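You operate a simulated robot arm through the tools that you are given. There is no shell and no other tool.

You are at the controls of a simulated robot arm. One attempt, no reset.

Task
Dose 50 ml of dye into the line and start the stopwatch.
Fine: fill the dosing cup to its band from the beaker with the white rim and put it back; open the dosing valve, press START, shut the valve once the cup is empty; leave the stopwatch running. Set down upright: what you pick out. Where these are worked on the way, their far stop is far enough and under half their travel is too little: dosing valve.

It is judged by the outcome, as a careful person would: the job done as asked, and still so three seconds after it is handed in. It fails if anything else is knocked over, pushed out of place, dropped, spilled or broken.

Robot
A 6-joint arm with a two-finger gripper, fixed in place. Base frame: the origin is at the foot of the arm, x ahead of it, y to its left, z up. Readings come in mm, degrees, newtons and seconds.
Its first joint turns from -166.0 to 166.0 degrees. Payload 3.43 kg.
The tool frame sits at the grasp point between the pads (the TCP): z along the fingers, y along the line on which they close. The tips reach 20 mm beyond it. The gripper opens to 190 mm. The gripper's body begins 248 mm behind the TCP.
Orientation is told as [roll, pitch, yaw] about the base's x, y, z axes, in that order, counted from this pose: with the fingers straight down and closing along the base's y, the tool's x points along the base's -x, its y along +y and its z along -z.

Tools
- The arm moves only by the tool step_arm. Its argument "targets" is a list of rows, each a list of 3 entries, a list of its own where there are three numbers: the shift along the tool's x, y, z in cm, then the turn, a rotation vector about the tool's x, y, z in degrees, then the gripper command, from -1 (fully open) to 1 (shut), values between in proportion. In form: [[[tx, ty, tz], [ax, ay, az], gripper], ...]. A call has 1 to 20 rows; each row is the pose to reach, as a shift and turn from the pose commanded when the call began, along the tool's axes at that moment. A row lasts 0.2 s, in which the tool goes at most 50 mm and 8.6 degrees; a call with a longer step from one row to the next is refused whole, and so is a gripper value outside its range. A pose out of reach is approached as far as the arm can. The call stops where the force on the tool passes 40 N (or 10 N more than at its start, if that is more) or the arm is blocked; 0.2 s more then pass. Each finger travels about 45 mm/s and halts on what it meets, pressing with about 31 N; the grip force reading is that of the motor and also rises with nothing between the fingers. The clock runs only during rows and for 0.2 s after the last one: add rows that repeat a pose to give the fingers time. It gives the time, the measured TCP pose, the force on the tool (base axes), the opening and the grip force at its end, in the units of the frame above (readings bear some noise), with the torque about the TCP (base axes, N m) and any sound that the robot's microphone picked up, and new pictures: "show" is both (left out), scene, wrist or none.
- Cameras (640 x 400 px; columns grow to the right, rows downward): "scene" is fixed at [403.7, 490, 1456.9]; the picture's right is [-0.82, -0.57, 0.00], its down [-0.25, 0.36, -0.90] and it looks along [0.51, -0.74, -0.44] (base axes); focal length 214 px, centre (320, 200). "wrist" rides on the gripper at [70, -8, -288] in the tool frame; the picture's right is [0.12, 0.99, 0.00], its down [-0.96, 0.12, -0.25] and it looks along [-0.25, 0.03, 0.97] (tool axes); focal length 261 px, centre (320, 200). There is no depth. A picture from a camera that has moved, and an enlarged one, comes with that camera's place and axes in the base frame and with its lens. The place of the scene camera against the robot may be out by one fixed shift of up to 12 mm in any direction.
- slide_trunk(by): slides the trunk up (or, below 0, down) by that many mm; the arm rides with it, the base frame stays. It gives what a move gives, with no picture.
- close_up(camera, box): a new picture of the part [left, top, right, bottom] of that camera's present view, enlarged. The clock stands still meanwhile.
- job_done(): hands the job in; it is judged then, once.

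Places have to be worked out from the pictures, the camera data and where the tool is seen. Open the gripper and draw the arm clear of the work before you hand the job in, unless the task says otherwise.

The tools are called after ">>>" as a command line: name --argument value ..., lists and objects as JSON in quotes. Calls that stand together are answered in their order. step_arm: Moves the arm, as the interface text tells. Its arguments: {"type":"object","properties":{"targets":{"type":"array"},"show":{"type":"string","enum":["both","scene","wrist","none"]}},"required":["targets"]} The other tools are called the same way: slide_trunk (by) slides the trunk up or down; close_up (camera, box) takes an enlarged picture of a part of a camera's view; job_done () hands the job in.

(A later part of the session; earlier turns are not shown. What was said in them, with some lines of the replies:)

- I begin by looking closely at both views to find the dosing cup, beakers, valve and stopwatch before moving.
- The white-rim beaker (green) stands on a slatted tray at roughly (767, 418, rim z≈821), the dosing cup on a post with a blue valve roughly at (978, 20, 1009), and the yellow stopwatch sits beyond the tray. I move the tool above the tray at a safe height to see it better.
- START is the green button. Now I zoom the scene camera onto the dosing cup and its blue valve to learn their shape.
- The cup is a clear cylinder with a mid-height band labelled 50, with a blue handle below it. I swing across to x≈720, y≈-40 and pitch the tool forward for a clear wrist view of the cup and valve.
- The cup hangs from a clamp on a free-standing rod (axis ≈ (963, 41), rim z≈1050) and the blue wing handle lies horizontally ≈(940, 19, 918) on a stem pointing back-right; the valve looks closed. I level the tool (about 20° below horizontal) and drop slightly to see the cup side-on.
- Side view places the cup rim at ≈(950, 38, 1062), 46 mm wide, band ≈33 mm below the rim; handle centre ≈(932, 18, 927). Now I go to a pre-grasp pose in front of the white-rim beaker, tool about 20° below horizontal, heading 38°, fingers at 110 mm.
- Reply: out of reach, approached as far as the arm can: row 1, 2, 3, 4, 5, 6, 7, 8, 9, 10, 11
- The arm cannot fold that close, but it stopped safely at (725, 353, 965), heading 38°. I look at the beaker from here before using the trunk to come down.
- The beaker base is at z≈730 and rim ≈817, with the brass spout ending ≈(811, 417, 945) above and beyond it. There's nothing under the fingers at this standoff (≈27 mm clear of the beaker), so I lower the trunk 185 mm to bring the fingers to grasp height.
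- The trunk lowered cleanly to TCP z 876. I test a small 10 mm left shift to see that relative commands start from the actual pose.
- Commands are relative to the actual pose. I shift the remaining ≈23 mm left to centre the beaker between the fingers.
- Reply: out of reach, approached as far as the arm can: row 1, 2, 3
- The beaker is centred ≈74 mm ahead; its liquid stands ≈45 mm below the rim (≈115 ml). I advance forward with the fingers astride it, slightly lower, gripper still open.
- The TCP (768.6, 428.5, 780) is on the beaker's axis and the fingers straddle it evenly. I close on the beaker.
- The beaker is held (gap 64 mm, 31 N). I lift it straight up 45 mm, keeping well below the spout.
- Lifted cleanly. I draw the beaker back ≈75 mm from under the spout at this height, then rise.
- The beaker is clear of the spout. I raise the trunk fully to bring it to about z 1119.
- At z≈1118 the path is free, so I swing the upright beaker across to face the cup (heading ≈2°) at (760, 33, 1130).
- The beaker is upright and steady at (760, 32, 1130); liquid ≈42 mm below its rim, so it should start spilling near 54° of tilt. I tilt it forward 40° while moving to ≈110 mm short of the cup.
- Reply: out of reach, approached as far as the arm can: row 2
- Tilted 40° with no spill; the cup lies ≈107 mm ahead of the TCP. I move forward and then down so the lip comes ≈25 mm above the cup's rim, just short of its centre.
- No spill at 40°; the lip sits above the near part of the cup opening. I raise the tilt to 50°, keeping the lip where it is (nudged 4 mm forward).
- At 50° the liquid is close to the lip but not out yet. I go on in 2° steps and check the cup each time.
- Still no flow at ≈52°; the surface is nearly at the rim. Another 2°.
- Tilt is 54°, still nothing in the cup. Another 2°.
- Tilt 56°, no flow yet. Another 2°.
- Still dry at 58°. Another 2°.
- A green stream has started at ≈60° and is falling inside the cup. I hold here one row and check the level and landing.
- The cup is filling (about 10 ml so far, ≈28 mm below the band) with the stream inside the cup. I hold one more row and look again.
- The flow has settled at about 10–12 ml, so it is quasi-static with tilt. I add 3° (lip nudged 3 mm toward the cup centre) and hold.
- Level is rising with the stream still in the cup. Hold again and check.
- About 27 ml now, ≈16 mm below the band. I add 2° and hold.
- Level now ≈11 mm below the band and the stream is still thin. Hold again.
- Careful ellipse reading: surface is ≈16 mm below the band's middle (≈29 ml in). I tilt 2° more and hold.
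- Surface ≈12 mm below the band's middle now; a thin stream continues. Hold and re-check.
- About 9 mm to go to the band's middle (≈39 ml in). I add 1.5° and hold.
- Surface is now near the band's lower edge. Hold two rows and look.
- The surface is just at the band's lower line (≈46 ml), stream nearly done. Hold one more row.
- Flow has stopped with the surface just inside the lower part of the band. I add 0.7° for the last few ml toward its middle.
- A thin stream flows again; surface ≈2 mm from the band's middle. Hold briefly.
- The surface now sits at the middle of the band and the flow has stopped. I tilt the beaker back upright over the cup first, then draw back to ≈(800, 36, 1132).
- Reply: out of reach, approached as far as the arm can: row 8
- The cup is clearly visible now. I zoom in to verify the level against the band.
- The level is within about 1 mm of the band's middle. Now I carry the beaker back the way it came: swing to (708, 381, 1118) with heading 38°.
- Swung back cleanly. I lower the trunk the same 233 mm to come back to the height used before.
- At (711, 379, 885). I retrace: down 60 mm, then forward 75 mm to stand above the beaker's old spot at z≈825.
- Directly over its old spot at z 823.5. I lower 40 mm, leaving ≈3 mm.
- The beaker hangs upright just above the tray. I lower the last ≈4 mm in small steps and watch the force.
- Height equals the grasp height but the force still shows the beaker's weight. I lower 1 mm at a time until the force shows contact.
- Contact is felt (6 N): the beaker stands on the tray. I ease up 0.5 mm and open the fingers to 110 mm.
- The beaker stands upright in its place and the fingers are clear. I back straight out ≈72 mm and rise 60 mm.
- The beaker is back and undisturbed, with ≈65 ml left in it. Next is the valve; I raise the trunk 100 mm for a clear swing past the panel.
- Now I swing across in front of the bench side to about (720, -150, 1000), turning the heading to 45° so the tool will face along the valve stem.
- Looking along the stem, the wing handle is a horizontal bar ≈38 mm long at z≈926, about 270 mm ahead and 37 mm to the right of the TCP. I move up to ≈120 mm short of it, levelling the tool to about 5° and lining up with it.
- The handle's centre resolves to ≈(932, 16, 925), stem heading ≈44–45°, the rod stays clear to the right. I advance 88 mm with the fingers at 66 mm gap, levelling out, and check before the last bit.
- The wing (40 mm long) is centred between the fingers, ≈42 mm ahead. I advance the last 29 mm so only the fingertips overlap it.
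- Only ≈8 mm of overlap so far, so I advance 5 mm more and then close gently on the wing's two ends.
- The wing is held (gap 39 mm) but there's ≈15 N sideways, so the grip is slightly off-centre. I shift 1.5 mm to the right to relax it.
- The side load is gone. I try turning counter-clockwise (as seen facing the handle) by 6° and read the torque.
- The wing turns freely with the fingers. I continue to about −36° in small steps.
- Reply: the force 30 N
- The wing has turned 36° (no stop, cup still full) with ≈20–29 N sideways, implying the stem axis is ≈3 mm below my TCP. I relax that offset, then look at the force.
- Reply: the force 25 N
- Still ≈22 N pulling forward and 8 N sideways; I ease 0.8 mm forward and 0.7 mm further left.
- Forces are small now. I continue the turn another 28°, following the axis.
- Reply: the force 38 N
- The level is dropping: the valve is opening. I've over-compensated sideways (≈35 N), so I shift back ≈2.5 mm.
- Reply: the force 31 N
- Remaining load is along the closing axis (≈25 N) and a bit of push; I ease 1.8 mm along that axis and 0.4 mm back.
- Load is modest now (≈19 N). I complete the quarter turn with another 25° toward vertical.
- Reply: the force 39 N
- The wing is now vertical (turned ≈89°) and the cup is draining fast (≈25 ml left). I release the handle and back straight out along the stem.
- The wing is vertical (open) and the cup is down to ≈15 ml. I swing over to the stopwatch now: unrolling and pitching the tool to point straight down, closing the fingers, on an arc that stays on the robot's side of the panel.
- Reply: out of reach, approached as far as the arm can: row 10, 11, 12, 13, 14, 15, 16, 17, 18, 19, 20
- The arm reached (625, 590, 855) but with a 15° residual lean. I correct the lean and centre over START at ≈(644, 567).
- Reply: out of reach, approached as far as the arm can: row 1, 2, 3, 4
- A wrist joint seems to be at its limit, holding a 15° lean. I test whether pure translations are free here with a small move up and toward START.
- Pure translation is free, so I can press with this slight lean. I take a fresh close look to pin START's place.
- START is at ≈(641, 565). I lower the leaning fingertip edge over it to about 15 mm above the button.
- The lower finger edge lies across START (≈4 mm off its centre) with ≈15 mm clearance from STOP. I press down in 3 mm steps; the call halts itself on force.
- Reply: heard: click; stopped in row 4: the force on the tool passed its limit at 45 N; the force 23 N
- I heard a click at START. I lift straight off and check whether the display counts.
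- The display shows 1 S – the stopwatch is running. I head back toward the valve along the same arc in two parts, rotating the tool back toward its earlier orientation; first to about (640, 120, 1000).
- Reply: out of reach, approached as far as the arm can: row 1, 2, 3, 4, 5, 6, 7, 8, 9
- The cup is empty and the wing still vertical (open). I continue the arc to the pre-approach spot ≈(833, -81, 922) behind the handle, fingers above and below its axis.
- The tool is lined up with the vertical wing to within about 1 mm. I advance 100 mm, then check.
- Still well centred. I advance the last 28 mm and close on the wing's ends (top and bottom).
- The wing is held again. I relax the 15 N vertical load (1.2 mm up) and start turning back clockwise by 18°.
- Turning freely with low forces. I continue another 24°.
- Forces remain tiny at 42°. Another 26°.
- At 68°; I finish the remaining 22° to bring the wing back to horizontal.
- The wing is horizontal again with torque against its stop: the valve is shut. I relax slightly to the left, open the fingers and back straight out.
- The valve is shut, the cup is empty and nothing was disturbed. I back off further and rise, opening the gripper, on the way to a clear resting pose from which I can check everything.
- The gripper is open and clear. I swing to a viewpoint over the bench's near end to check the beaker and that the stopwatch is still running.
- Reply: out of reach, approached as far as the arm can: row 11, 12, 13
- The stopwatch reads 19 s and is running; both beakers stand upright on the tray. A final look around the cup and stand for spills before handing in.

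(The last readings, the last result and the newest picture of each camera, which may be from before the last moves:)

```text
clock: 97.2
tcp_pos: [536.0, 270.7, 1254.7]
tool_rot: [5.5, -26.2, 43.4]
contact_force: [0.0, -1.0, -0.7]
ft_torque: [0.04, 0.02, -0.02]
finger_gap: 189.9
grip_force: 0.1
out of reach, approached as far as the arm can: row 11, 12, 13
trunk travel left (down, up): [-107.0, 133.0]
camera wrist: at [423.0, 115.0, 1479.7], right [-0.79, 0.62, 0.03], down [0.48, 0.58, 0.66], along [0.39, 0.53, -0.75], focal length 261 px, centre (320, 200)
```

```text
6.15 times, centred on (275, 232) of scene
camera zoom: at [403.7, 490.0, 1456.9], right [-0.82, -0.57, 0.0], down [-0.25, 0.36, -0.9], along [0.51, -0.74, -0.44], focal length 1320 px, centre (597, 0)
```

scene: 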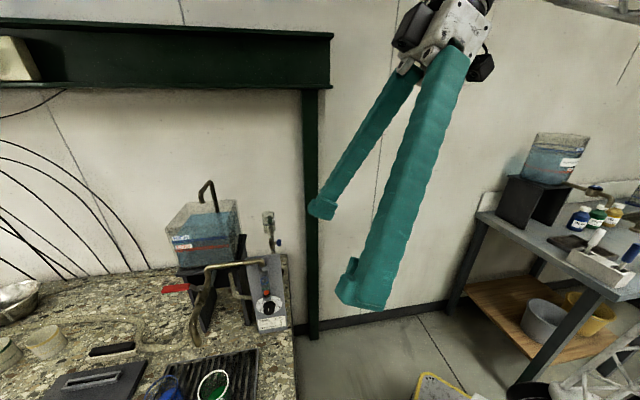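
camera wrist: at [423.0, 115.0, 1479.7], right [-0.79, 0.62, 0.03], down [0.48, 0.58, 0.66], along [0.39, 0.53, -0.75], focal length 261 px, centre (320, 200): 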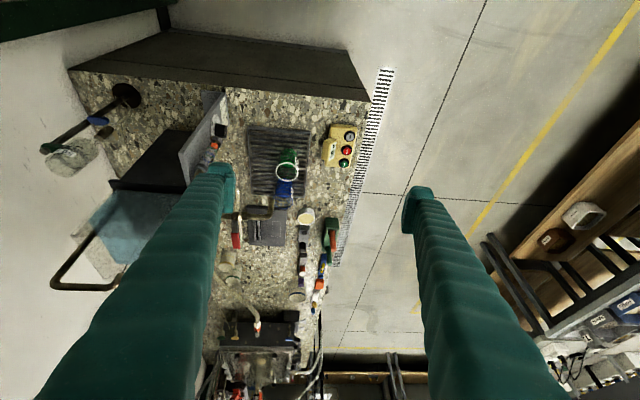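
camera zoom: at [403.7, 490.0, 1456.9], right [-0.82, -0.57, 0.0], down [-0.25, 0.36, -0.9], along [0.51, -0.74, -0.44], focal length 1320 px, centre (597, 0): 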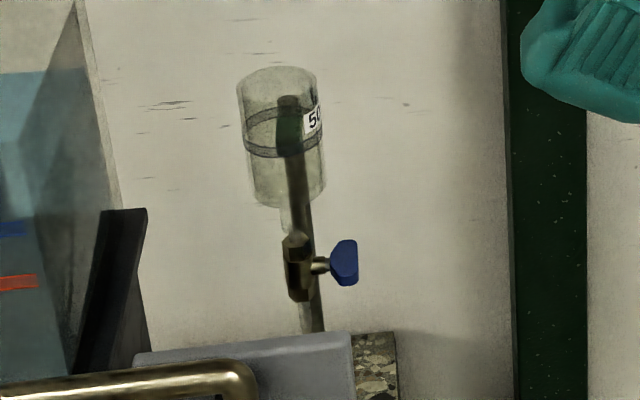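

The cup is empty, and I see no drops on the bench or stand. The valve is shut, the beaker is back upright, the stopwatch is running, and the gripper is open and clear, so I hand the job in.

>>> job_done

```text
The job is handed in.
```

The dose is delivered and the job is handed in. I don't have the judgement back.

- **Dose:** I poured from the white-rim beaker into the dosing cup. The level settled within about 1 mm of the middle of the 50 ml band. No drops were visible on the bench or stand.
- **Beaker:** It stands upright on the tray again, within a few millimetres of where it started.
- **Dosing valve:** I turned it about 90° to open and turned it back against its stop once the cup was empty.
- **Stopwatch:** START clicked and the display counted. It read 19 s and was still running at my last check.
- **START came late:** The cup drained faster than I could reach the stopwatch. About 15 ml was left when I moved away from the valve, and START was pressed about 8 seconds later. The order you asked for was kept, but the stopwatch started well after the dye began to flow.

The gripper is open and the arm is clear of the bench.
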